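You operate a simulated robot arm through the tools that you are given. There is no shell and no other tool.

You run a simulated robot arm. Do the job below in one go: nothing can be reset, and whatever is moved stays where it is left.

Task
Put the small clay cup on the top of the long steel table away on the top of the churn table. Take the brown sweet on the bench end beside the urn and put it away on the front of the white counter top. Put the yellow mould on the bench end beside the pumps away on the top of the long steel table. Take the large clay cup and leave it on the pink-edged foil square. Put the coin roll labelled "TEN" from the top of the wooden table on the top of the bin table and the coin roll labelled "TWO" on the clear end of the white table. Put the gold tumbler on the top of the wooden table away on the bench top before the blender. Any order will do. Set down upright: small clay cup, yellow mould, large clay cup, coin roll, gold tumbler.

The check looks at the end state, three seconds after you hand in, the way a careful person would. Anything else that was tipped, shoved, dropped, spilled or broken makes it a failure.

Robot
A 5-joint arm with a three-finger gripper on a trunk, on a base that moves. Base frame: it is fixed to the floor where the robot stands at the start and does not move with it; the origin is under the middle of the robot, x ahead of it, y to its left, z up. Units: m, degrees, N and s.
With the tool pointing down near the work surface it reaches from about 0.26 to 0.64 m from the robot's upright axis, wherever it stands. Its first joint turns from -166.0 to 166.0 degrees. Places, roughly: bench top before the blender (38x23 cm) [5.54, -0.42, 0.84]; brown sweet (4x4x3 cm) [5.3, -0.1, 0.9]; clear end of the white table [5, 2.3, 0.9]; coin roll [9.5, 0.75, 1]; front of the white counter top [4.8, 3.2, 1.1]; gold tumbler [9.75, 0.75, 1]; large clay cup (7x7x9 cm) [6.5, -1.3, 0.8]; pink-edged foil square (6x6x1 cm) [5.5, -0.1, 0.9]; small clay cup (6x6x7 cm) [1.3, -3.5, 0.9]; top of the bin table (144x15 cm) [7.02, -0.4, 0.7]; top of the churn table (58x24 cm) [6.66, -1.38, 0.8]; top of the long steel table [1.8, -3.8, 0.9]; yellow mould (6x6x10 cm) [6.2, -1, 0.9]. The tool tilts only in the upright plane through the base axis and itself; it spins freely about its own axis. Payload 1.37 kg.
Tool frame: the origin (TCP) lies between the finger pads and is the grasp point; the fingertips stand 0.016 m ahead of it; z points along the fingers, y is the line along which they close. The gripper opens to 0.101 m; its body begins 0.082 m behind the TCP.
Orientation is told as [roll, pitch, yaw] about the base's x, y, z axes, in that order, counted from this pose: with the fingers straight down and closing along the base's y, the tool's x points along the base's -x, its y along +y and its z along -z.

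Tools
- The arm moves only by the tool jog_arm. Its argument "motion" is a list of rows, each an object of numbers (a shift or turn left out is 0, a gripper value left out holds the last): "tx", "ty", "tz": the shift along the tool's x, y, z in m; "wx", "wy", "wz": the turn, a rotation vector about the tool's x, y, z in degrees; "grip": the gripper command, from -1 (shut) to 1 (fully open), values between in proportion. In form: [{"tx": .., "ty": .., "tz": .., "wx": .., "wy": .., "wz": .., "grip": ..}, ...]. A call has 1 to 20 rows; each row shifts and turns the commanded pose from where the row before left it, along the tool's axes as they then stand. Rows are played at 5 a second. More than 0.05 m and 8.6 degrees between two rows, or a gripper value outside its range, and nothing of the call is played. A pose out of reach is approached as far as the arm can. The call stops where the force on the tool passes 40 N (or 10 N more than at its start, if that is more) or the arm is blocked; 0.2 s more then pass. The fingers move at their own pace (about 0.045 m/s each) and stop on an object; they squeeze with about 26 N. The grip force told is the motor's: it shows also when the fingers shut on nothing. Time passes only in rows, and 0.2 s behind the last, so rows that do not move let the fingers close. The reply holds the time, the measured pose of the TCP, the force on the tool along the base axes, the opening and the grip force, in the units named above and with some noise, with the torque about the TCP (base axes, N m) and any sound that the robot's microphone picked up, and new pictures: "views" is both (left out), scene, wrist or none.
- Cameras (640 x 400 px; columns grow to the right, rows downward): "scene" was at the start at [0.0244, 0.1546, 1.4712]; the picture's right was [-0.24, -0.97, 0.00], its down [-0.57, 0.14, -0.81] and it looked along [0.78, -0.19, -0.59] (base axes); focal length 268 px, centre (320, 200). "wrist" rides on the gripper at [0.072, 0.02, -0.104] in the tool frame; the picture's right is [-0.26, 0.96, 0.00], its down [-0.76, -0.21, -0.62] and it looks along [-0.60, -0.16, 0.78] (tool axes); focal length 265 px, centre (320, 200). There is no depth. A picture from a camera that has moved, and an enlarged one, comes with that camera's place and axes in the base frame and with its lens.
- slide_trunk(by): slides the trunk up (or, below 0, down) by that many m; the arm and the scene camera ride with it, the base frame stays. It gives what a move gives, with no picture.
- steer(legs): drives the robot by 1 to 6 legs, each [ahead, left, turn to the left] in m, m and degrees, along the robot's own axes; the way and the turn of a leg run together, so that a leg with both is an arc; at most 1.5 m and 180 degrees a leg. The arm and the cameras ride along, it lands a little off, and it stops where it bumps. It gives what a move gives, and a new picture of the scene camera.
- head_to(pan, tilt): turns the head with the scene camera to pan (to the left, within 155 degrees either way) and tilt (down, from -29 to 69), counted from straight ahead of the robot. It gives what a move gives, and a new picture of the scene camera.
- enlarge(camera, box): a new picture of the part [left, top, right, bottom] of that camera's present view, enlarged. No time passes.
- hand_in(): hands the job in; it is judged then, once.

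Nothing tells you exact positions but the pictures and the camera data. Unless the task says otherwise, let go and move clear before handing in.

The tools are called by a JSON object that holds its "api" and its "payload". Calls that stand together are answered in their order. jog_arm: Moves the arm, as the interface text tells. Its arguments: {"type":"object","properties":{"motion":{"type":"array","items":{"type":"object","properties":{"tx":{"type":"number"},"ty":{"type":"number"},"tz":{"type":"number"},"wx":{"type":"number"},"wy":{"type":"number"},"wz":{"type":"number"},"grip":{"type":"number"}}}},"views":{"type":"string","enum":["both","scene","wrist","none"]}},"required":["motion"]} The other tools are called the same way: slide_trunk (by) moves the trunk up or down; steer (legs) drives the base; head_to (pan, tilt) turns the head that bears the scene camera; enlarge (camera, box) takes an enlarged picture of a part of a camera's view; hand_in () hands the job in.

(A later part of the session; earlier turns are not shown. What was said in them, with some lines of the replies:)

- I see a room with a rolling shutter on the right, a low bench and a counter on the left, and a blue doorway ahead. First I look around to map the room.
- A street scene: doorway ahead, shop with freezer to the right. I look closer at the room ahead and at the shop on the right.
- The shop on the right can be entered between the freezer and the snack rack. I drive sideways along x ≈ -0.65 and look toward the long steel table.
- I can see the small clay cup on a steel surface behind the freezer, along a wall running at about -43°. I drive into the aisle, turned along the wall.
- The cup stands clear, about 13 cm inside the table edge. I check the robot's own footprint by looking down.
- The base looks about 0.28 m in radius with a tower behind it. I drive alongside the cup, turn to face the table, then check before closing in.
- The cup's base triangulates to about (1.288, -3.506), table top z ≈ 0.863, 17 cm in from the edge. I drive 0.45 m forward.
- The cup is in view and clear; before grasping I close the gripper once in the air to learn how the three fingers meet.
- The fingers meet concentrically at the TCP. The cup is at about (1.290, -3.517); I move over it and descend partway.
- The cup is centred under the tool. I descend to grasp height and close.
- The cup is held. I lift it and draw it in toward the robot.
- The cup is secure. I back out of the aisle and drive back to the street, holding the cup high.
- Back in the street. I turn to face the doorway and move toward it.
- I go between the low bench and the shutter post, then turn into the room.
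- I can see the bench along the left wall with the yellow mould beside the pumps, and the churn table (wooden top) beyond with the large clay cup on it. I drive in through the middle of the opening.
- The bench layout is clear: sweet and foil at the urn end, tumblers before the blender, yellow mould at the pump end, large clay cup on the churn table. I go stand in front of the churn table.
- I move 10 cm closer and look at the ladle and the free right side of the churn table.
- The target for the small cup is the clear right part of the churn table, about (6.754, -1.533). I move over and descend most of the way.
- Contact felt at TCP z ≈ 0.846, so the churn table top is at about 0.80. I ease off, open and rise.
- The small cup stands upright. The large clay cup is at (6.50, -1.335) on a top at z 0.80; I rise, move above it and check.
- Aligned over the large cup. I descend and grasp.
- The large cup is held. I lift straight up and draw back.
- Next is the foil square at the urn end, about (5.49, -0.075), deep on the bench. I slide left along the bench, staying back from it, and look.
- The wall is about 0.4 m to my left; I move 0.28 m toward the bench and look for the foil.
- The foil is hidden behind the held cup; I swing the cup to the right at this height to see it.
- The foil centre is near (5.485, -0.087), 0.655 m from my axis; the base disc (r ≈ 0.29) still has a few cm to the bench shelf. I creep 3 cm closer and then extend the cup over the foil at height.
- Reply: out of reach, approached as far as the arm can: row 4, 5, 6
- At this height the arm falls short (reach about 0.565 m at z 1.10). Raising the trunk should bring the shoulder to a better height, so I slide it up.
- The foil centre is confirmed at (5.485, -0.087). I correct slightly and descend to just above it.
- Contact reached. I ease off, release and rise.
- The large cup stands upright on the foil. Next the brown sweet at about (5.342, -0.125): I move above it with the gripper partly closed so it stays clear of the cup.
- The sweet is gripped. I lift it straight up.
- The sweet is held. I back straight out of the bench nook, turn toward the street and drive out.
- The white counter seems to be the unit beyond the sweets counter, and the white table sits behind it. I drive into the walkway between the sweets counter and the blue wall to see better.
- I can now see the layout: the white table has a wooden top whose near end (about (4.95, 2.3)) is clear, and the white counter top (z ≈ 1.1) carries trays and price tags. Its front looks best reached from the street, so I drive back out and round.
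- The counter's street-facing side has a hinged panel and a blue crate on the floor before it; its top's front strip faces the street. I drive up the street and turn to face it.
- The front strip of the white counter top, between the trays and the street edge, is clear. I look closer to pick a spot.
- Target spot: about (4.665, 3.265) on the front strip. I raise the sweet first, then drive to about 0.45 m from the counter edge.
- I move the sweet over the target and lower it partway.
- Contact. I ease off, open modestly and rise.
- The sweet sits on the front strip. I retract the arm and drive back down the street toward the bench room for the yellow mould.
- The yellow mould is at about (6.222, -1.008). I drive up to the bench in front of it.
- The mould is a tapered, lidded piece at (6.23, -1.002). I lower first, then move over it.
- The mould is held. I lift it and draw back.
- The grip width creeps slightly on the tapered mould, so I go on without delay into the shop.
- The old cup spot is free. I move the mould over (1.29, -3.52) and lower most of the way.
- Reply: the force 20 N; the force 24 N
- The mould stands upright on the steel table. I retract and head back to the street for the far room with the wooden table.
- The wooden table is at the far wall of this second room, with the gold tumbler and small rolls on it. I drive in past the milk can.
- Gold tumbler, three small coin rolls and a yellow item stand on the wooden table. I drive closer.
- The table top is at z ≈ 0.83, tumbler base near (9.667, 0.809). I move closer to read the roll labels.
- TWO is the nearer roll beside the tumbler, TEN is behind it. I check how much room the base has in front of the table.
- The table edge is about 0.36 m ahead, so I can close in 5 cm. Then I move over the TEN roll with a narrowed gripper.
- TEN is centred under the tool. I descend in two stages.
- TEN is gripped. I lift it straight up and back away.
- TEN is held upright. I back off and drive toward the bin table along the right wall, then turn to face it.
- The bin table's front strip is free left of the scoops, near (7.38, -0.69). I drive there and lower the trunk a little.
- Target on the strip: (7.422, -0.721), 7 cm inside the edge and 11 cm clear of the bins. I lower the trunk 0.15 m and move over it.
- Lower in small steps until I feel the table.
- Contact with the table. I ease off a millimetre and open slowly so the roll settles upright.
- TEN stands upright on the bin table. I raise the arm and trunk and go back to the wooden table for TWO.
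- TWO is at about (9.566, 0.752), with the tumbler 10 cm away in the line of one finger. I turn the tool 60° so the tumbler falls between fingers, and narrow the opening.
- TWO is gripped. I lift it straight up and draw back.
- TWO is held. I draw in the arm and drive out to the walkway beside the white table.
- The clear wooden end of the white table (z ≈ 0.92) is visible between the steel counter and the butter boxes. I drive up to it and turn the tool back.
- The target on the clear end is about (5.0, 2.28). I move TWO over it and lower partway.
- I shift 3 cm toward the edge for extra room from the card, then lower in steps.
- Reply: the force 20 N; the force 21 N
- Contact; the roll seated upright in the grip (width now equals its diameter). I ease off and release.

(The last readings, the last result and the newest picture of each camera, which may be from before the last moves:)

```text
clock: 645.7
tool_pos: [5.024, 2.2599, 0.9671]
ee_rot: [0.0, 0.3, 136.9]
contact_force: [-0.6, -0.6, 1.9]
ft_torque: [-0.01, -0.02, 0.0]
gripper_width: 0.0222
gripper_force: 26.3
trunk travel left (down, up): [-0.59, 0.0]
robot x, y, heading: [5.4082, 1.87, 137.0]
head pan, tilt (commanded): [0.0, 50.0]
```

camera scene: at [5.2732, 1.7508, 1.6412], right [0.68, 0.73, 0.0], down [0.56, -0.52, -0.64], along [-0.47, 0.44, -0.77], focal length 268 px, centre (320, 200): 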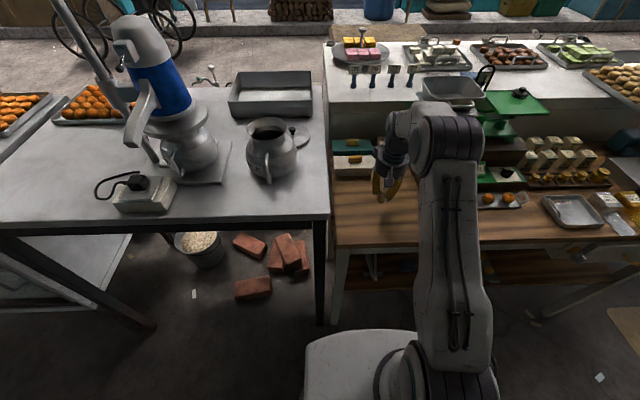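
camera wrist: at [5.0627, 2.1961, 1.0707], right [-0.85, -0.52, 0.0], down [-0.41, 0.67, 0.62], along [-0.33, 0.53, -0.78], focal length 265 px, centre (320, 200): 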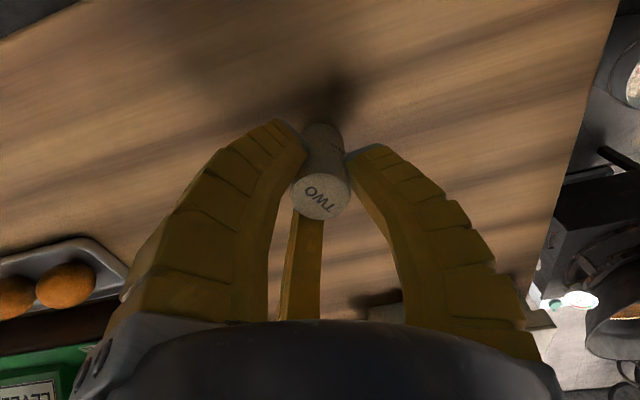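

{"api": "jog_arm", "payload": {"motion": [{"grip": -0.45}, {"grip": -0.35}, {"grip": -0.25}, {"grip": -0.1}, {"grip": 0.1}, {"grip": 0.3}, {}, {"tz": -0.02}, {"tz": -0.03}, {"tz": -0.03}, {"tz": -0.03}, {"tz": -0.03}], "views": "both"}}

{"api": "enlarge", "payload": {"camera": "scene", "box": [310, 120, 450, 250]}}

```text
clock: 648.3
tool_pos: [5.0247, 2.2598, 1.1101]
ee_rot: [0.0, 0.0, 136.8]
contact_force: [0.6, 0.9, -0.1]
ft_torque: [0.0, -0.01, 0.02]
gripper_width: 0.0689
gripper_force: 2.4
trunk travel left (down, up): [-0.59, 0.0]
robot x, y, heading: [5.4059, 1.8667, 136.9]
head pan, tilt (commanded): [0.0, 50.0]
camera scene: at [5.2733, 1.7506, 1.6411], right [0.68, 0.73, 0.0], down [0.56, -0.52, -0.64], along [-0.47, 0.44, -0.77], focal length 268 px, centre (320, 200)
camera wrist: at [5.0643, 2.1961, 1.2142], right [-0.85, -0.52, 0.0], down [-0.41, 0.67, 0.62], along [-0.33, 0.53, -0.78], focal length 265 px, centre (320, 200)
```

scene: 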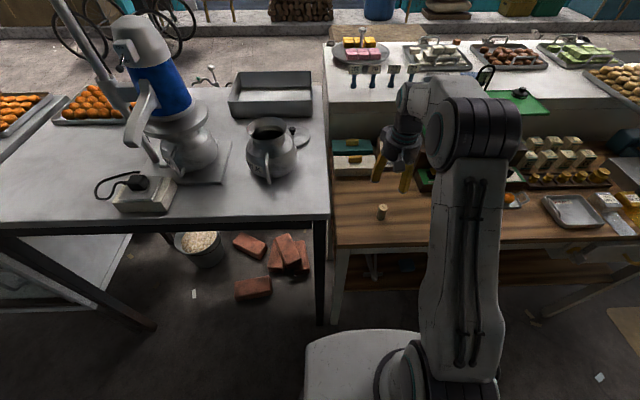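
wrist: 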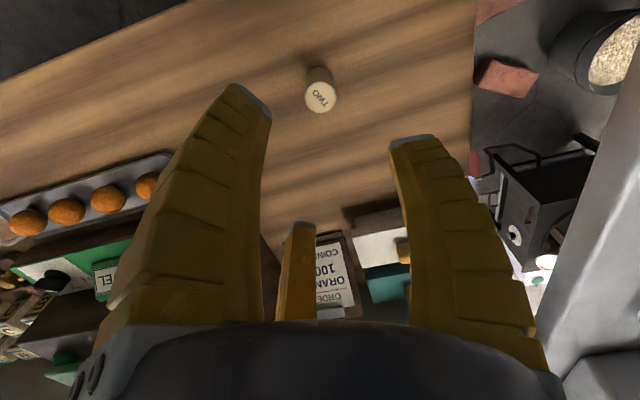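

```text
3.08 times, centred on (380, 185) of scene
camera zoom: at [5.2733, 1.7506, 1.6411], right [0.68, 0.73, 0.0], down [0.56, -0.52, -0.64], along [-0.47, 0.44, -0.77], focal length 823 px, centre (135, 246)
```

zoom: 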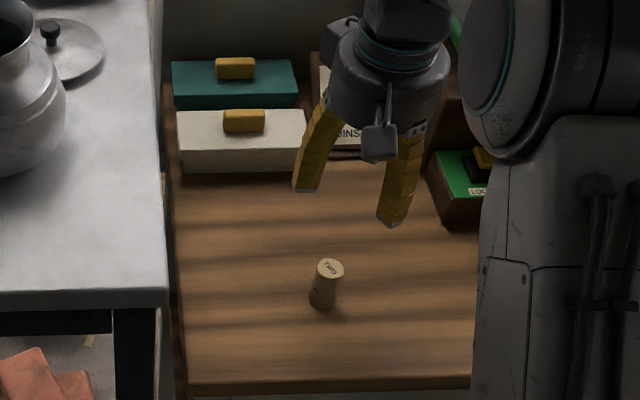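

TWO stands upright on the clear end of the white table. I retract and drive back for the gold tumbler.

{"api": "jog_arm", "payload": {"motion": [{"tz": -0.03}, {"tx": 0.04}, {"tx": 0.04}, {"tx": 0.04}, {"tx": 0.03, "grip": 1}], "views": "none"}}

{"api": "steer", "payload": {"legs": [[-0.65, 0, 0], [0, 0, -177], [0.797, -0.14, 0]]}}

```text
clock: 649.5
tool_pos: [5.1328, 2.1582, 1.1383]
ee_rot: [0.0, 0.0, 136.9]
contact_force: [-0.6, -0.2, -0.5]
ft_torque: [0.03, 0.03, 0.01]
gripper_width: 0.1008
gripper_force: 0.1
trunk travel left (down, up): [-0.59, 0.0]
robot x, y, heading: [5.4033, 1.8684, 137.0]
head pan, tilt (commanded): [0.0, 50.0]
```

```text
clock: 664.4
tool_pos: [6.7094, 0.5085, 1.1371]
ee_rot: [0.0, 0.0, -40.2]
contact_force: [0.1, -0.3, 0.3]
ft_torque: [0.0, 0.0, -0.02]
gripper_width: 0.1006
gripper_force: 0.0
trunk travel left (down, up): [-0.59, 0.0]
robot x, y, heading: [6.4239, 0.7836, -39.9]
head pan, tilt (commanded): [0.0, 50.0]
camera scene: at [6.5492, 0.9096, 1.6412], right [-0.64, -0.76, 0.0], down [-0.59, 0.49, -0.64], along [0.49, -0.41, -0.77], focal length 268 px, centre (320, 200)
```

scene: 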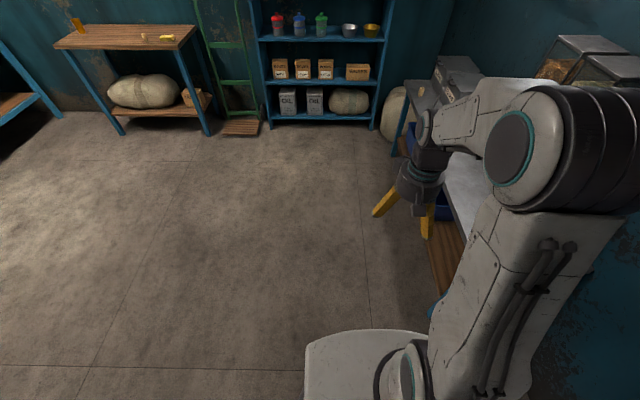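

{"api": "steer", "payload": {"legs": [[0.924, 0.728, 0], [0.591, 1.21, 0]]}}

```text
clock: 676.9
tool_pos: [9.1437, 1.0692, 1.1362]
ee_rot: [0.0, 0.0, -40.1]
contact_force: [0.3, -0.6, -0.2]
ft_torque: [0.04, 0.01, 0.01]
gripper_width: 0.1008
gripper_force: 0.1
trunk travel left (down, up): [-0.59, 0.0]
robot x, y, heading: [8.8544, 1.3458, -40.3]
head pan, tilt (commanded): [0.0, 50.0]
camera scene: at [8.9824, 1.47, 1.6411], right [-0.64, -0.77, 0.0], down [-0.59, 0.49, -0.64], along [0.49, -0.41, -0.77], focal length 268 px, centre (320, 200)
```

scene: 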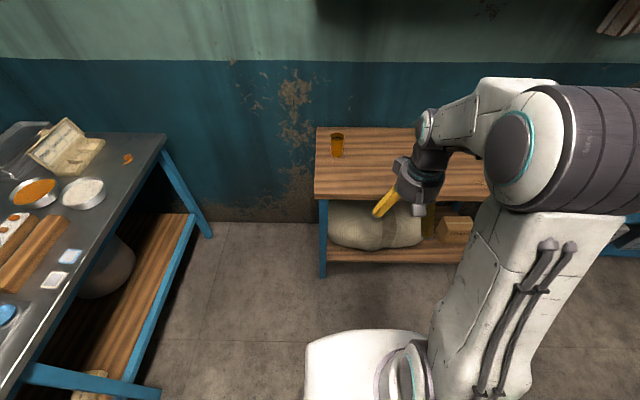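

{"api": "steer", "payload": {"legs": [[0.36, -0.01, 0]]}}

{"api": "enlarge", "payload": {"camera": "scene", "box": [280, 120, 440, 260]}}

```text
clock: 679.2
tool_pos: [9.4162, 0.8364, 1.1369]
ee_rot: [-0.1, 0.0, -39.4]
contact_force: [-0.2, -0.2, 0.2]
ft_torque: [0.02, 0.0, 0.03]
gripper_width: 0.1004
gripper_force: 0.1
trunk travel left (down, up): [-0.59, 0.0]
robot x, y, heading: [9.1246, 1.1112, -39.4]
head pan, tilt (commanded): [0.0, 50.0]
camera scene: at [9.25, 1.2345, 1.6412], right [-0.63, -0.77, 0.0], down [-0.59, 0.49, -0.64], along [0.5, -0.41, -0.77], focal length 268 px, centre (320, 200)
```

scene: 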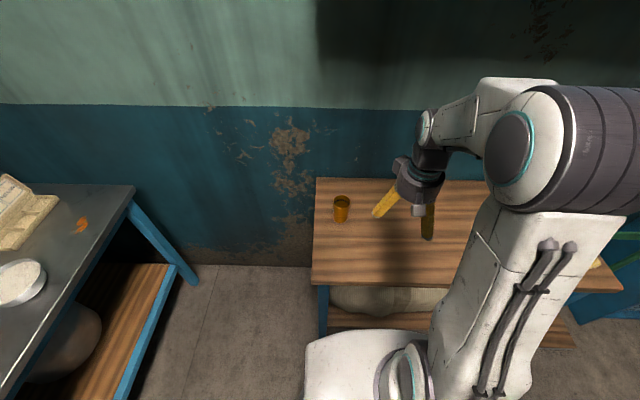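

```text
2.86 times, centred on (360, 190) of scene
camera zoom: at [9.25, 1.2345, 1.6412], right [-0.63, -0.77, 0.0], down [-0.59, 0.49, -0.64], along [0.5, -0.41, -0.77], focal length 764 px, centre (206, 229)
```

zoom: 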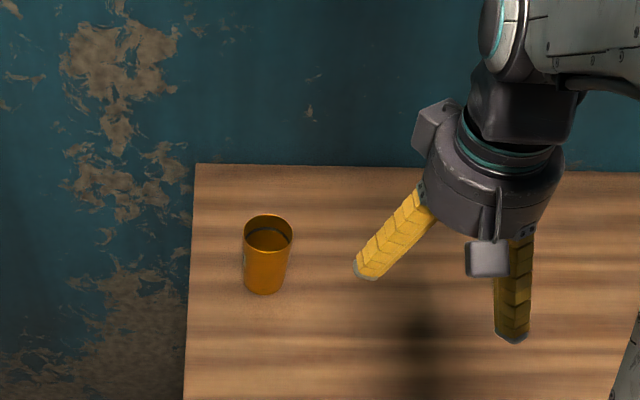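

{"api": "jog_arm", "payload": {"motion": [{"tx": -0.0308, "ty": 0.0218}, {"tx": -0.0308, "ty": 0.0218}, {"tx": -0.0308, "ty": 0.0218}, {"tx": -0.0308, "ty": 0.0218}, {"tx": -0.0308, "ty": 0.0218}, {"tx": -0.0308, "ty": 0.0218}, {"tz": 0.03}, {"tz": 0.03}, {}], "views": "both"}}

```text
clock: 681.2
tool_pos: [9.6441, 0.8184, 1.0754]
ee_rot: [0.0, 0.0, -39.5]
contact_force: [-0.9, -0.6, -0.4]
ft_torque: [0.06, 0.02, -0.03]
gripper_width: 0.1006
gripper_force: 0.0
trunk travel left (down, up): [-0.59, 0.0]
robot x, y, heading: [9.1267, 1.1115, -39.5]
head pan, tilt (commanded): [0.0, 50.0]
camera scene: at [9.2491, 1.2353, 1.6412], right [-0.63, -0.77, 0.0], down [-0.59, 0.49, -0.64], along [0.5, -0.41, -0.77], focal length 268 px, centre (320, 200)
camera wrist: at [9.6013, 0.8806, 1.1797], right [0.82, 0.58, 0.0], down [0.45, -0.64, 0.62], along [0.36, -0.51, -0.78], focal length 265 px, centre (320, 200)
```

scene: 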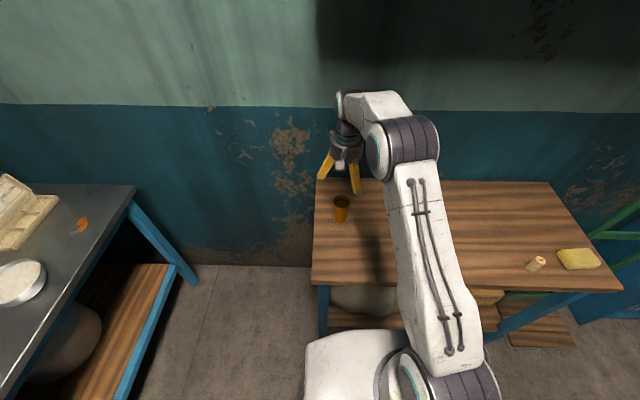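
wrist: 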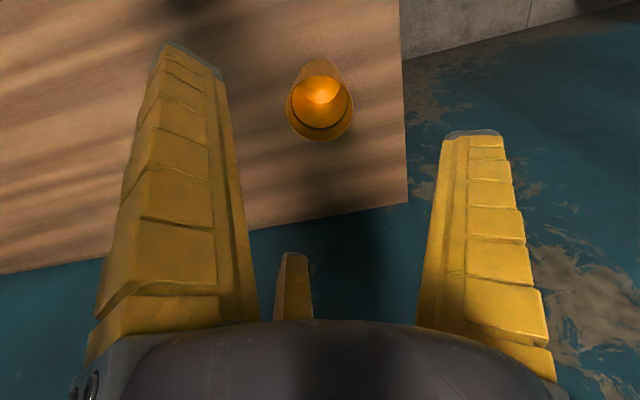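

Aligned with the tumbler. I descend and grasp it.

{"api": "jog_arm", "payload": {"motion": [{"tz": 0.035, "ty": 0.001}, {"tz": 0.035}, {"tz": 0.035}, {"tz": 0.035}, {"tz": 0.027}, {"grip": -1}, {"grip": -1}, {"grip": -1}, {"grip": -1}, {"grip": -1}, {"grip": -1}], "views": "both"}}

```text
clock: 683.6
tool_pos: [9.6415, 0.8196, 0.9088]
ee_rot: [0.0, 0.0, -39.3]
contact_force: [0.5, 0.1, 0.0]
ft_torque: [-0.03, 0.0, -0.02]
gripper_width: 0.0534
gripper_force: 26.0
trunk travel left (down, up): [-0.59, 0.0]
robot x, y, heading: [9.1266, 1.1086, -39.4]
head pan, tilt (commanded): [0.0, 50.0]
camera scene: at [9.2494, 1.2351, 1.6412], right [-0.63, -0.77, 0.0], down [-0.59, 0.49, -0.64], along [0.5, -0.41, -0.77], focal length 268 px, centre (320, 200)
camera wrist: at [9.5989, 0.8804, 1.0142], right [0.82, 0.58, 0.0], down [0.45, -0.64, 0.62], along [0.36, -0.51, -0.78], focal length 265 px, centre (320, 200)
```

scene: 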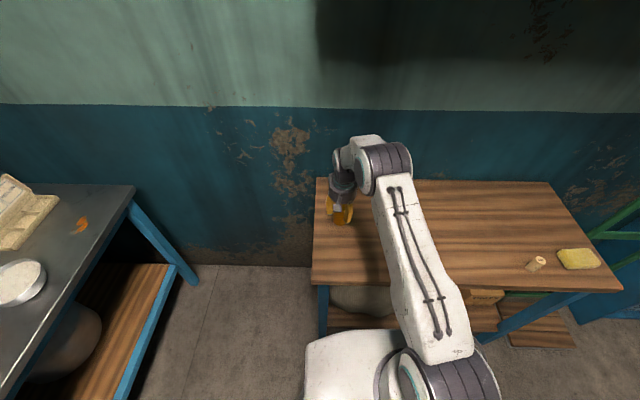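
wrist: 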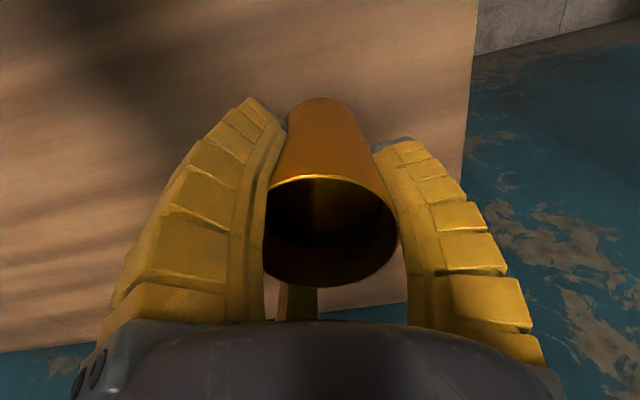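

The tumbler is held. I lift, draw back and start the drive to the bench room.

{"api": "jog_arm", "payload": {"motion": [{"tz": -0.01}, {"tz": -0.02}, {"tz": -0.03}, {"tz": -0.03}, {"tz": -0.03}, {"tz": -0.03}, {"tz": -0.03}, {"tz": -0.03}, {"tx": 0.035, "ty": -0.015}, {"tx": 0.035, "ty": -0.015}, {"tx": 0.035, "ty": -0.015}, {"tx": 0.035, "ty": -0.015}], "views": "wrist"}}

{"api": "steer", "payload": {"legs": [[-0.4, 0, 0], [-0.562, -1.219, 0], [-0.951, -0.733, 0]]}}

```text
clock: 686.2
tool_pos: [9.4964, 0.8624, 1.1194]
ee_rot: [0.0, -0.1, -39.4]
contact_force: [0.3, -0.1, -1.2]
ft_torque: [-0.03, -0.04, -0.02]
gripper_width: 0.0535
gripper_force: 25.9
trunk travel left (down, up): [-0.59, 0.0]
robot x, y, heading: [9.1212, 1.1118, -39.2]
head pan, tilt (commanded): [0.0, 50.0]
camera wrist: at [9.4543, 0.9236, 1.2245], right [0.82, 0.58, 0.0], down [0.45, -0.64, 0.62], along [0.36, -0.51, -0.78], focal length 265 px, centre (320, 200)
```

wrist: 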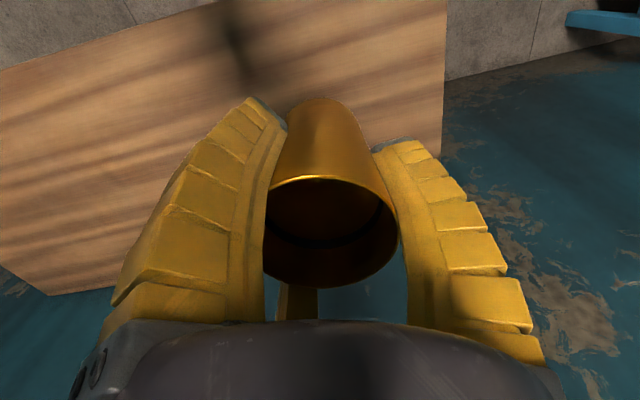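

```text
clock: 700.8
tool_pos: [6.7566, 0.5596, 1.1188]
ee_rot: [-0.1, 0.0, -39.2]
contact_force: [-0.8, -0.3, -1.3]
ft_torque: [0.0, -0.02, 0.0]
gripper_width: 0.0533
gripper_force: 25.9
trunk travel left (down, up): [-0.59, 0.0]
robot x, y, heading: [6.3811, 0.8074, -38.9]
head pan, tilt (commanded): [0.0, 50.0]
camera scene: at [6.5058, 0.9316, 1.6412], right [-0.63, -0.78, 0.0], down [-0.59, 0.48, -0.64], along [0.5, -0.41, -0.77], focal length 268 px, centre (320, 200)
```

scene: 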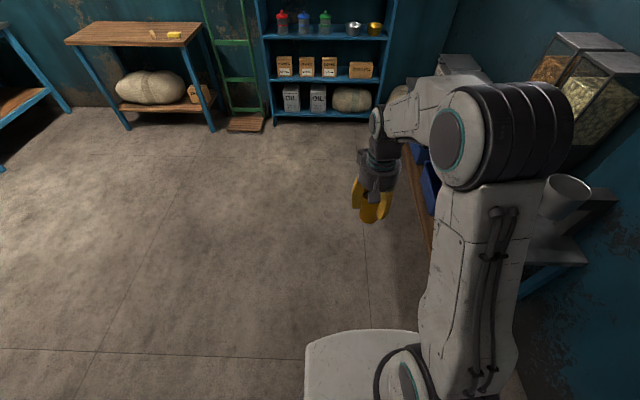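

{"api": "steer", "payload": {"legs": [[-0.871, 0, 0], [0, 0, 90], [-0.494, 0.372, 0], [-1.04, 0.11, 0]]}}

```text
clock: 717.5
tool_pos: [4.5715, 0.8253, 1.119]
ee_rot: [0.0, -0.1, 51.3]
contact_force: [-0.4, 0.0, -0.1]
ft_torque: [0.0, 0.03, 0.03]
gripper_width: 0.0532
gripper_force: 26.2
trunk travel left (down, up): [-0.59, 0.0]
robot x, y, heading: [4.3268, 0.4519, 51.4]
head pan, tilt (commanded): [0.0, 50.0]
camera scene: at [4.2004, 0.5739, 1.6412], right [0.78, -0.63, 0.0], down [-0.48, -0.6, -0.64], along [0.4, 0.5, -0.77], focal length 268 px, centre (320, 200)
```

scene: 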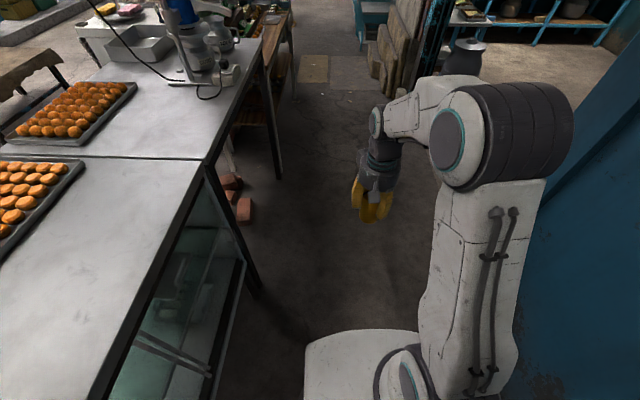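

{"api": "steer", "payload": {"legs": [[-1.4, 0.068, 0], [-0.274, -0.539, 0], [0.194, -0.804, 0]]}}

{"api": "head_to", "payload": {"pan": 0, "tilt": 35}}

```text
clock: 731.5
tool_pos: [4.6505, -1.1503, 1.12]
ee_rot: [0.0, 0.0, 48.6]
contact_force: [0.4, 0.0, -1.5]
ft_torque: [0.04, 0.01, 0.01]
gripper_width: 0.0532
gripper_force: 26.1
trunk travel left (down, up): [-0.59, 0.0]
robot x, y, heading: [4.3871, -1.5152, 48.9]
head pan, tilt (commanded): [0.0, 50.0]
camera scene: at [4.2681, -1.3855, 1.6412], right [0.75, -0.66, 0.0], down [-0.51, -0.57, -0.64], along [0.42, 0.48, -0.77], focal length 268 px, centre (320, 200)
```

scene: 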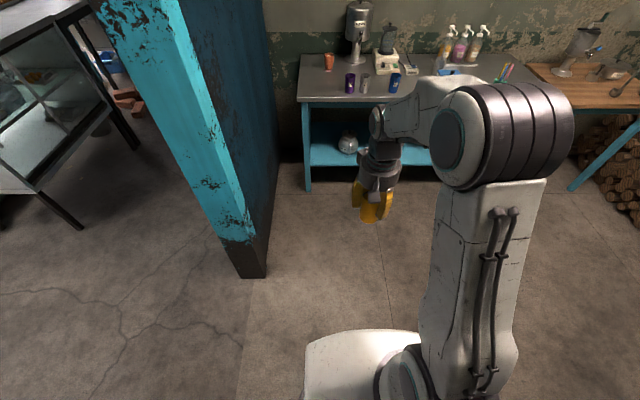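

```text
clock: 732.2
tool_pos: [4.6489, -1.1498, 1.1193]
ee_rot: [0.0, 0.0, 48.6]
contact_force: [0.8, 0.8, -0.9]
ft_torque: [-0.05, 0.0, 0.0]
gripper_width: 0.0531
gripper_force: 25.5
trunk travel left (down, up): [-0.59, 0.0]
robot x, y, heading: [4.3895, -1.5137, 48.6]
head pan, tilt (commanded): [0.0, 35.0]
camera scene: at [4.275, -1.377, 1.6628], right [0.75, -0.66, 0.0], down [-0.38, -0.43, -0.82], along [0.54, 0.61, -0.57], focal length 268 px, centre (320, 200)
```

scene: 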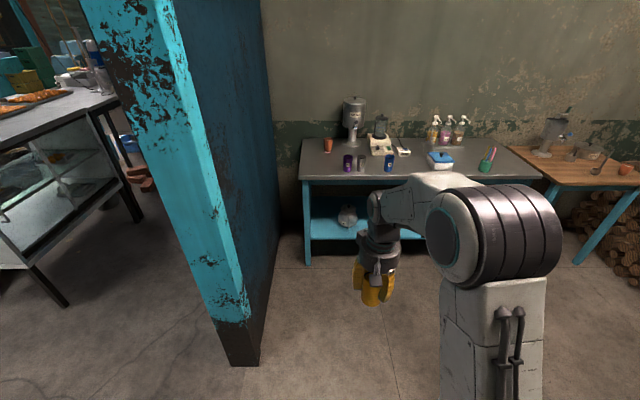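

{"api": "steer", "payload": {"legs": [[0.714, -0.184, 0], [0.3, 0.03, -2]]}}

{"api": "head_to", "payload": {"pan": 5, "tilt": 50}}

{"api": "enlarge", "payload": {"camera": "scene", "box": [220, 20, 540, 240]}}

```text
clock: 737.9
tool_pos: [5.4654, -0.4948, 1.1199]
ee_rot: [-0.1, 0.0, 45.8]
contact_force: [-1.1, 0.3, -0.8]
ft_torque: [-0.04, 0.02, 0.0]
gripper_width: 0.0531
gripper_force: 26.2
trunk travel left (down, up): [-0.59, 0.0]
robot x, y, heading: [5.1885, -0.8494, 45.9]
head pan, tilt (commanded): [0.0, 35.0]
camera scene: at [5.0812, -0.7038, 1.6629], right [0.72, -0.7, 0.0], down [-0.4, -0.41, -0.82], along [0.57, 0.59, -0.57], focal length 268 px, centre (320, 200)
```

scene: 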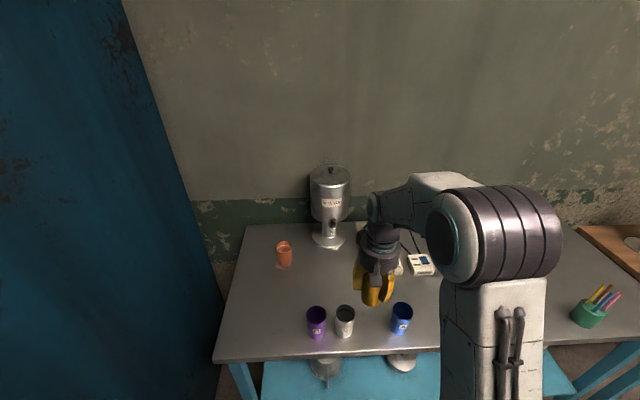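

```text
clock: 738.7
tool_pos: [5.4643, -0.4957, 1.1209]
ee_rot: [0.0, 0.0, 45.7]
contact_force: [0.6, 0.0, -1.6]
ft_torque: [0.02, -0.02, -0.04]
gripper_width: 0.0531
gripper_force: 26.1
trunk travel left (down, up): [-0.59, 0.0]
robot x, y, heading: [5.1834, -0.8488, 46.0]
head pan, tilt (commanded): [5.0, 50.0]
camera scene: at [5.0679, -0.7081, 1.6412], right [0.78, -0.63, 0.0], down [-0.48, -0.59, -0.64], along [0.41, 0.5, -0.77], focal length 268 px, centre (320, 200)
```

scene: 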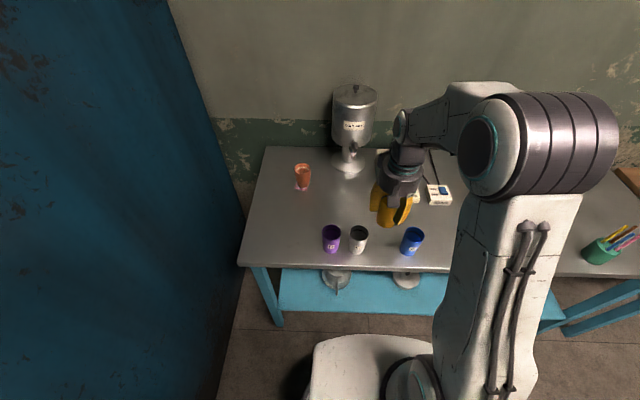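

```text
1.82 times, centred on (380, 130) of scene
camera zoom: at [5.0679, -0.7081, 1.6412], right [0.78, -0.63, 0.0], down [-0.48, -0.59, -0.64], along [0.41, 0.5, -0.77], focal length 486 px, centre (211, 327)
```

zoom: 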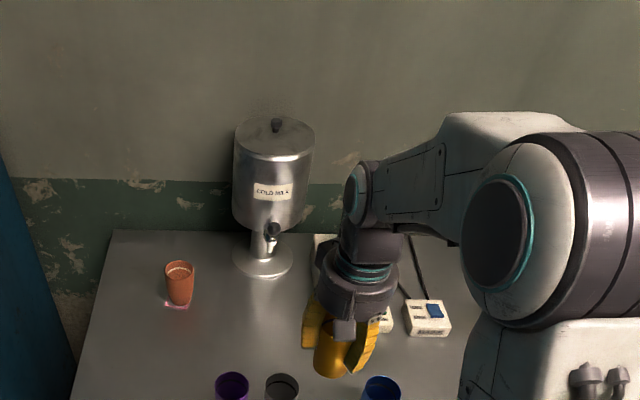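

{"api": "steer", "payload": {"legs": [[0.06, 0, 0]]}}

{"api": "enlarge", "payload": {"camera": "scene", "box": [280, 130, 480, 290]}}

{"api": "jog_arm", "payload": {"motion": [{}], "views": "wrist"}}

```text
clock: 739.7
tool_pos: [5.5075, -0.4517, 1.1179]
ee_rot: [-0.1, 0.1, 45.9]
contact_force: [0.7, 0.6, -1.4]
ft_torque: [-0.04, 0.02, -0.03]
gripper_width: 0.0532
gripper_force: 25.5
trunk travel left (down, up): [-0.59, 0.0]
robot x, y, heading: [5.23, -0.8035, 45.8]
head pan, tilt (commanded): [5.0, 50.0]
camera scene: at [5.1107, -0.6639, 1.6411], right [0.78, -0.63, 0.0], down [-0.48, -0.59, -0.64], along [0.4, 0.5, -0.77], focal length 268 px, centre (320, 200)
```

scene: 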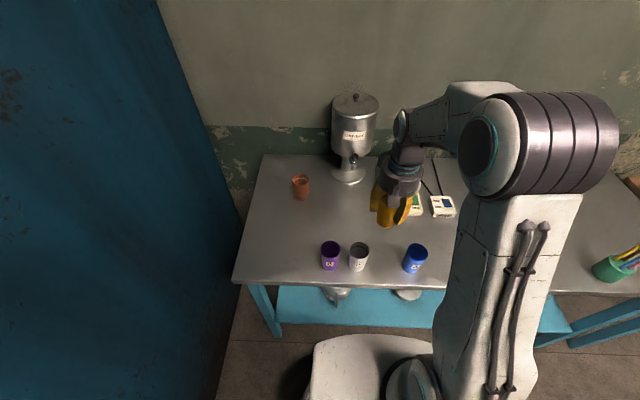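

```text
2.50 times, centred on (380, 210) of scene
camera zoom: at [5.1107, -0.6639, 1.6411], right [0.78, -0.63, 0.0], down [-0.48, -0.59, -0.64], along [0.4, 0.5, -0.77], focal length 669 px, centre (170, 175)
```

zoom: 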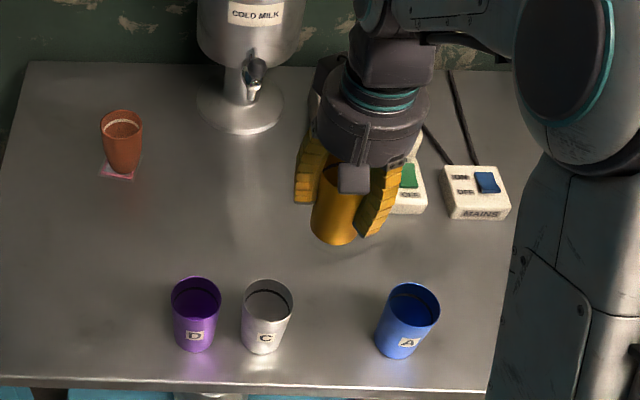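

```text
clock: 740.1
tool_pos: [5.508, -0.4527, 1.1201]
ee_rot: [0.0, -0.1, 45.9]
contact_force: [0.3, 1.3, -1.1]
ft_torque: [0.02, 0.01, 0.0]
gripper_width: 0.0531
gripper_force: 26.1
trunk travel left (down, up): [-0.59, 0.0]
robot x, y, heading: [5.2293, -0.8068, 45.8]
head pan, tilt (commanded): [5.0, 50.0]
camera wrist: at [5.4435, -0.4906, 1.224], right [-0.51, 0.86, 0.0], down [0.68, 0.4, 0.62], along [0.53, 0.32, -0.78], focal length 265 px, centre (320, 200)
```

wrist: 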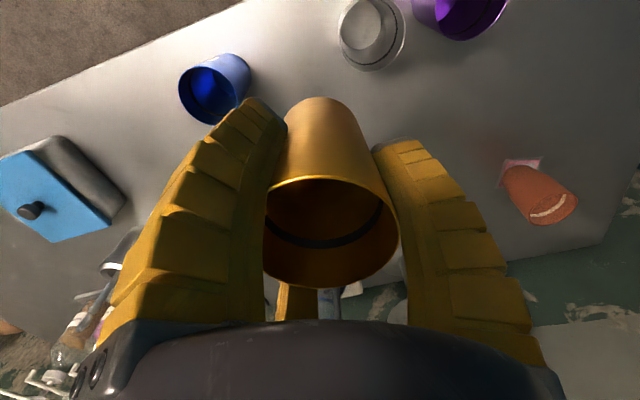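

Tumblers C and A are near (5.45, -0.43) and (5.57, -0.545). I will set the gold tumbler just behind their gap at about (5.582, -0.413), before the blender.

{"api": "jog_arm", "payload": {"motion": [{"tx": -0.04, "ty": -0.0125}, {"tx": -0.04, "ty": -0.0125}, {"tz": 0.03}, {"tz": 0.03}, {"tz": 0.03}, {"tz": 0.03}, {"tz": 0.03}, {}], "views": "both"}}

{"api": "enlarge", "payload": {"camera": "scene", "box": [300, 140, 480, 290]}}

```text
clock: 741.9
tool_pos: [5.5828, -0.4148, 0.971]
ee_rot: [-0.1, -0.1, 45.9]
contact_force: [-0.4, 0.0, -1.3]
ft_torque: [-0.02, 0.02, 0.03]
gripper_width: 0.0534
gripper_force: 25.9
trunk travel left (down, up): [-0.59, 0.0]
robot x, y, heading: [5.2304, -0.8022, 45.9]
head pan, tilt (commanded): [5.0, 50.0]
camera scene: at [5.1093, -0.6653, 1.6412], right [0.78, -0.63, 0.0], down [-0.48, -0.59, -0.64], along [0.41, 0.5, -0.77], focal length 268 px, centre (320, 200)
camera wrist: at [5.5188, -0.4515, 1.0757], right [-0.51, 0.86, 0.0], down [0.68, 0.4, 0.62], along [0.53, 0.32, -0.78], focal length 265 px, centre (320, 200)
```

scene: 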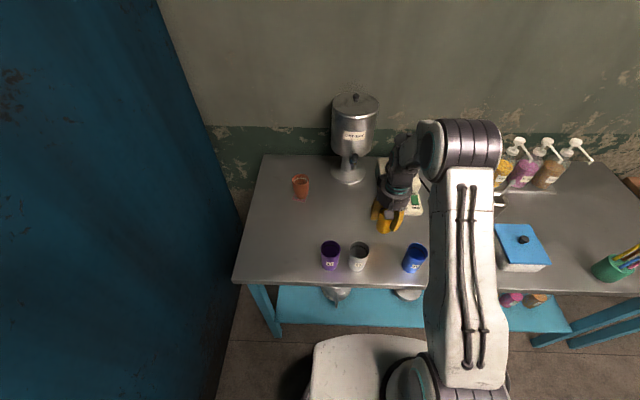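
wrist: 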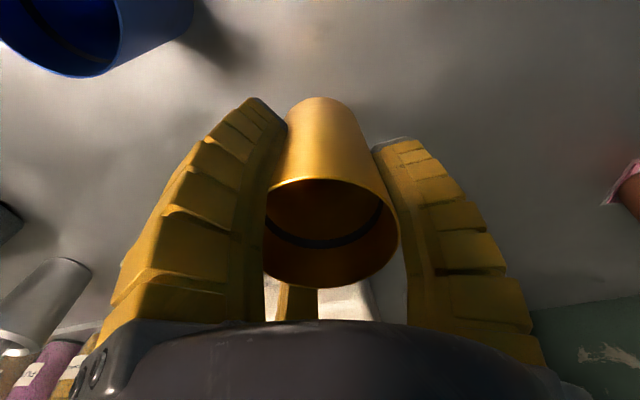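

```text
2.67 times, centred on (390, 215) of scene
camera zoom: at [5.1093, -0.6653, 1.6412], right [0.78, -0.63, 0.0], down [-0.48, -0.59, -0.64], along [0.41, 0.5, -0.77], focal length 713 px, centre (133, 160)
```

zoom: 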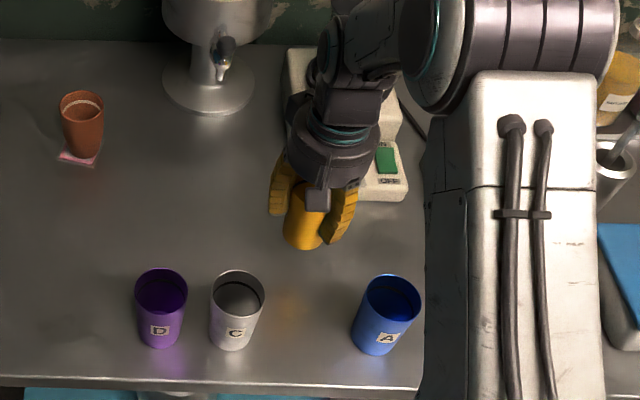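

{"api": "jog_arm", "payload": {"motion": [{"tz": 0.02}, {"tz": 0.02}, {"tz": 0.015}, {}], "views": "wrist"}}

{"api": "jog_arm", "payload": {"motion": [{"tz": 0.005}, {}], "views": "none"}}

{"api": "jog_arm", "payload": {"motion": [{"tz": 0.004}, {}], "views": "none"}}

```text
clock: 742.9
tool_pos: [5.5804, -0.4115, 0.9132]
ee_rot: [0.0, 0.0, 45.9]
contact_force: [1.2, 0.2, -0.5]
ft_torque: [-0.02, -0.03, -0.01]
gripper_width: 0.053
gripper_force: 26.0
trunk travel left (down, up): [-0.59, 0.0]
robot x, y, heading: [5.2296, -0.8021, 46.0]
head pan, tilt (commanded): [5.0, 50.0]
camera wrist: at [5.5158, -0.4509, 1.0184], right [-0.51, 0.86, 0.0], down [0.68, 0.4, 0.62], along [0.53, 0.32, -0.78], focal length 265 px, centre (320, 200)
```

wrist: 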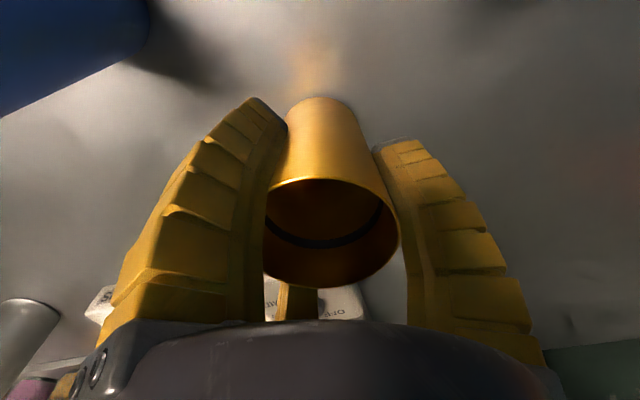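

```text
clock: 743.5
tool_pos: [5.5814, -0.4138, 0.9088]
ee_rot: [0.1, 0.1, 45.9]
contact_force: [0.1, 0.0, -0.8]
ft_torque: [0.0, 0.0, 0.01]
gripper_width: 0.0533
gripper_force: 26.1
trunk travel left (down, up): [-0.59, 0.0]
robot x, y, heading: [5.2305, -0.8031, 45.9]
head pan, tilt (commanded): [5.0, 50.0]
```

```text
clock: 744.1
tool_pos: [5.5809, -0.4121, 0.9066]
ee_rot: [0.1, -0.2, 46.0]
contact_force: [1.4, -0.4, 18.2]
ft_torque: [-0.01, -0.05, 0.13]
gripper_width: 0.054
gripper_force: 26.1
trunk travel left (down, up): [-0.59, 0.0]
robot x, y, heading: [5.2269, -0.8031, 46.2]
head pan, tilt (commanded): [5.0, 50.0]
```

Contact. I ease off and release gently.

{"api": "jog_arm", "payload": {"motion": [{"tz": -0.002}, {"grip": 0.15}, {"grip": 0.25}, {"grip": 0.4}, {"grip": 0.55}, {}, {"tz": -0.02}, {"tz": -0.03}, {"tz": -0.03}, {"tz": -0.03}, {"tz": -0.03}, {"tz": -0.03}], "views": "both"}}

{"api": "enlarge", "payload": {"camera": "scene", "box": [280, 140, 480, 290]}}

```text
clock: 746.7
tool_pos: [5.5827, -0.4125, 1.0785]
ee_rot: [0.1, 0.0, 46.0]
contact_force: [-0.3, -0.1, -0.5]
ft_torque: [0.02, 0.02, -0.03]
gripper_width: 0.0805
gripper_force: 2.1
trunk travel left (down, up): [-0.59, 0.0]
robot x, y, heading: [5.2311, -0.8026, 45.7]
head pan, tilt (commanded): [5.0, 50.0]
camera scene: at [5.1091, -0.6657, 1.6412], right [0.78, -0.63, 0.0], down [-0.48, -0.59, -0.64], along [0.41, 0.5, -0.77], focal length 268 px, centre (320, 200)
camera wrist: at [5.518, -0.4499, 1.1829], right [-0.51, 0.86, 0.0], down [0.68, 0.4, 0.62], along [0.53, 0.32, -0.78], focal length 265 px, centre (320, 200)
```

scene: 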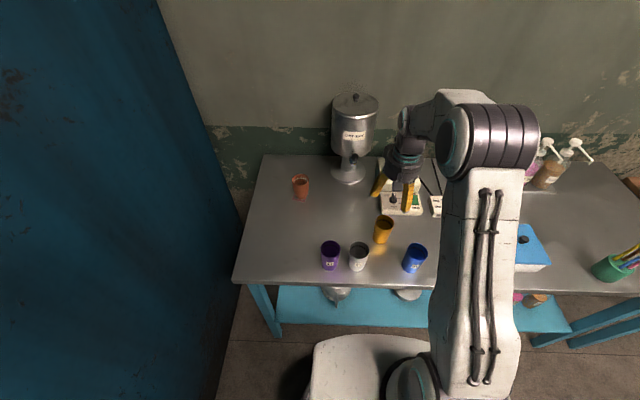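
wrist: 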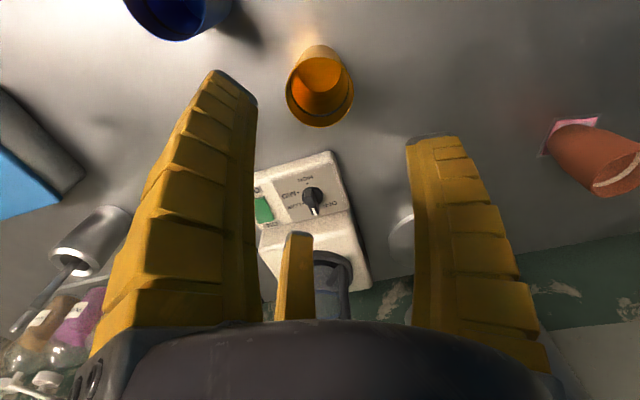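

```text
2.67 times, centred on (380, 215) of scene
camera zoom: at [5.1091, -0.6657, 1.6412], right [0.78, -0.63, 0.0], down [-0.48, -0.59, -0.64], along [0.41, 0.5, -0.77], focal length 713 px, centre (160, 160)
```

zoom: 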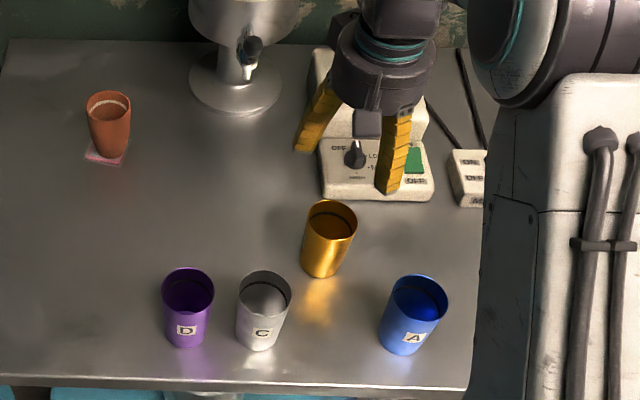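

The gold tumbler stands upright before the blender. I lift clear, retract and re-check the foil square.

{"api": "jog_arm", "payload": {"motion": [{"tz": -0.03}, {"tz": -0.03, "tx": 0.03}, {"tx": 0.04}, {"tx": 0.04}, {"tx": 0.04, "ty": -0.03}], "views": "scene"}}

{"api": "enlarge", "payload": {"camera": "scene", "box": [270, 160, 340, 220]}}

{"api": "enlarge", "payload": {"camera": "scene", "box": [280, 120, 480, 290]}}

```text
clock: 747.9
tool_pos: [5.4961, -0.542, 1.1389]
ee_rot: [0.0, -0.1, 46.0]
contact_force: [0.4, 0.5, 0.4]
ft_torque: [0.04, -0.02, 0.01]
gripper_width: 0.0806
gripper_force: 1.3
trunk travel left (down, up): [-0.59, 0.0]
robot x, y, heading: [5.2332, -0.8035, 46.1]
head pan, tilt (commanded): [5.0, 50.0]
camera scene: at [5.1093, -0.6667, 1.6413], right [0.78, -0.63, 0.0], down [-0.48, -0.59, -0.64], along [0.41, 0.5, -0.77], focal length 268 px, centre (320, 200)
```

scene: 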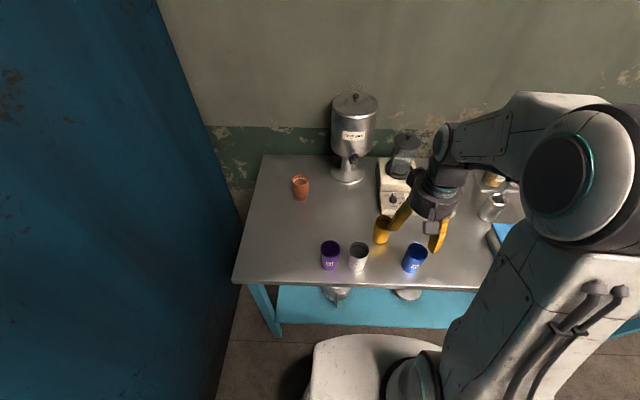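

```text
6.67 times, centred on (305, 190) of scene
camera zoom: at [5.1093, -0.6667, 1.6413], right [0.78, -0.63, 0.0], down [-0.48, -0.59, -0.64], along [0.41, 0.5, -0.77], focal length 1784 px, centre (420, 267)
```

zoom: 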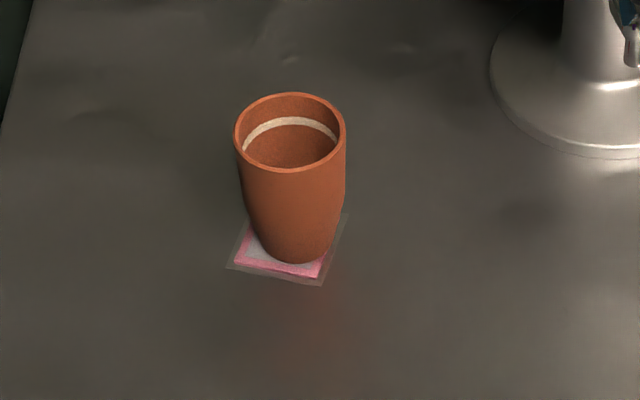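

```text
2.35 times, centred on (380, 205) of scene
camera zoom: at [5.1093, -0.6667, 1.6413], right [0.78, -0.63, 0.0], down [-0.48, -0.59, -0.64], along [0.41, 0.5, -0.77], focal length 630 px, centre (179, 188)
```

zoom: 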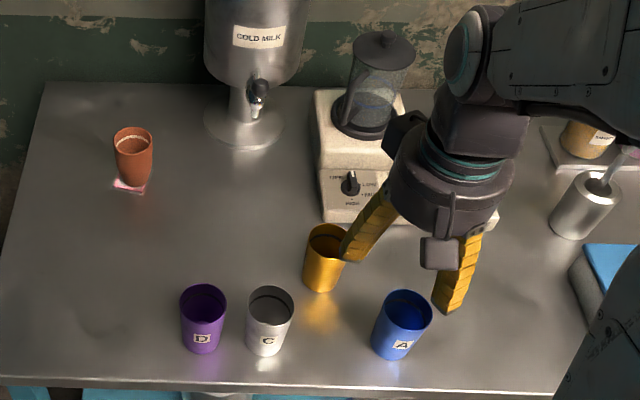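

All seven items are placed: the large cup sits squarely on the foil and the gold tumbler stands clear. I back away from the bench before handing in.

{"api": "steer", "payload": {"legs": [[-0.3, 0, 0]]}}

{"api": "head_to", "payload": {"pan": -10, "tilt": 30}}

{"api": "enlarge", "payload": {"camera": "scene", "box": [180, 100, 640, 320]}}

```text
clock: 749.9
tool_pos: [5.2863, -0.7547, 1.1386]
ee_rot: [0.0, 0.0, 46.2]
contact_force: [0.0, 0.1, -0.3]
ft_torque: [0.0, 0.01, -0.02]
gripper_width: 0.0804
gripper_force: 1.0
trunk travel left (down, up): [-0.59, 0.0]
robot x, y, heading: [5.0225, -1.0175, 46.2]
head pan, tilt (commanded): [5.0, 50.0]
camera scene: at [4.9003, -0.8819, 1.6412], right [0.78, -0.63, 0.0], down [-0.48, -0.6, -0.64], along [0.4, 0.5, -0.77], focal length 268 px, centre (320, 200)
```

scene: 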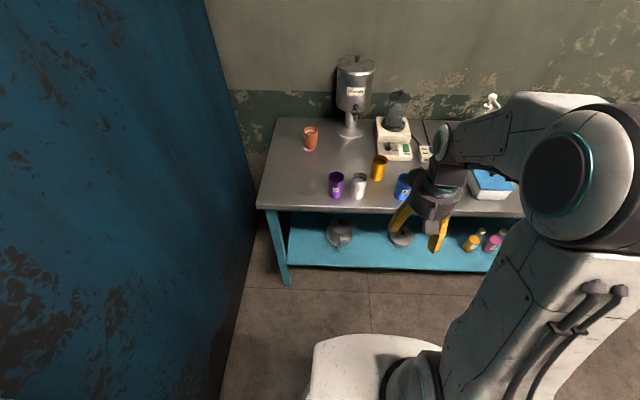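

```text
clock: 750.8
tool_pos: [5.2872, -0.7541, 1.1383]
ee_rot: [0.1, 0.0, 46.2]
contact_force: [-0.8, -0.3, 0.1]
ft_torque: [-0.01, -0.03, -0.01]
gripper_width: 0.0807
gripper_force: 1.4
trunk travel left (down, up): [-0.59, 0.0]
robot x, y, heading: [5.0206, -1.0212, 46.1]
head pan, tilt (commanded): [-10.0, 30.0]
camera scene: at [4.9257, -0.8877, 1.6706], right [0.59, -0.81, 0.0], down [-0.4, -0.3, -0.87], along [0.7, 0.51, -0.5], focal length 268 px, centre (320, 200)
```

scene: 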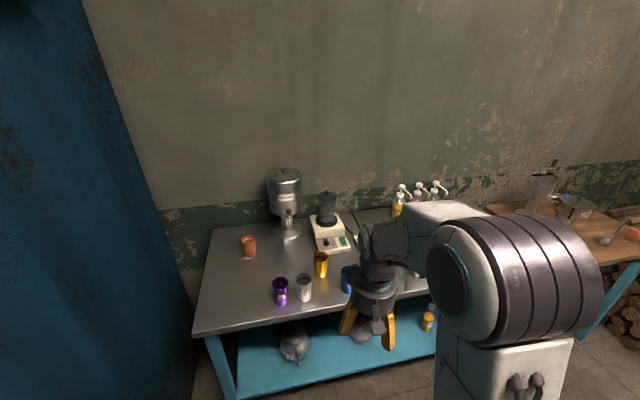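

```text
1.39 times, centred on (410, 210) of scene
camera zoom: at [4.9257, -0.8877, 1.6706], right [0.59, -0.81, 0.0], down [-0.4, -0.3, -0.87], along [0.7, 0.51, -0.5], focal length 372 px, centre (195, 186)
```

zoom: 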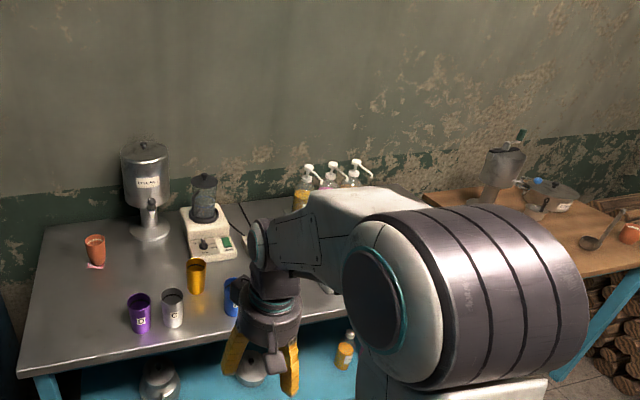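

The bench shows the large cup on the foil, the gold tumbler before the blender, and the small cup on the churn table, with nothing disturbed. The arm is empty and clear, so I hand in.

{"api": "hand_in", "payload": {}}

```text
The job is handed in.
```

I placed all seven items and handed the job in. The check's result did not come back to me.

| Item | Where it is now |
|---|---|
| Small clay cup | Upright on the right part of the churn table top |
| Brown sweet | On the street-side front strip of the white counter top |
| Yellow mould | Upright on the long steel table, where the small cup stood |
| Large clay cup | Upright on the pink-edged foil square |
| Coin roll TEN | Upright on the front strip of the bin table |
| Coin roll TWO | Upright on the clear wooden end of the white table |
| Gold tumbler | Upright before the blender, behind tumblers C and A |

- **"Front" of the white counter:** the task did not say which side this was. I took it as the clear strip facing the street, between the trays and the edge.
- **Other objects:** I saw nothing else tipped, moved or knocked over in the pictures taken after each placement.
- **Final look:** the last picture covered the bench and the churn table. I did not go back to the steel table, white counter, bin table or white table after placing things there.
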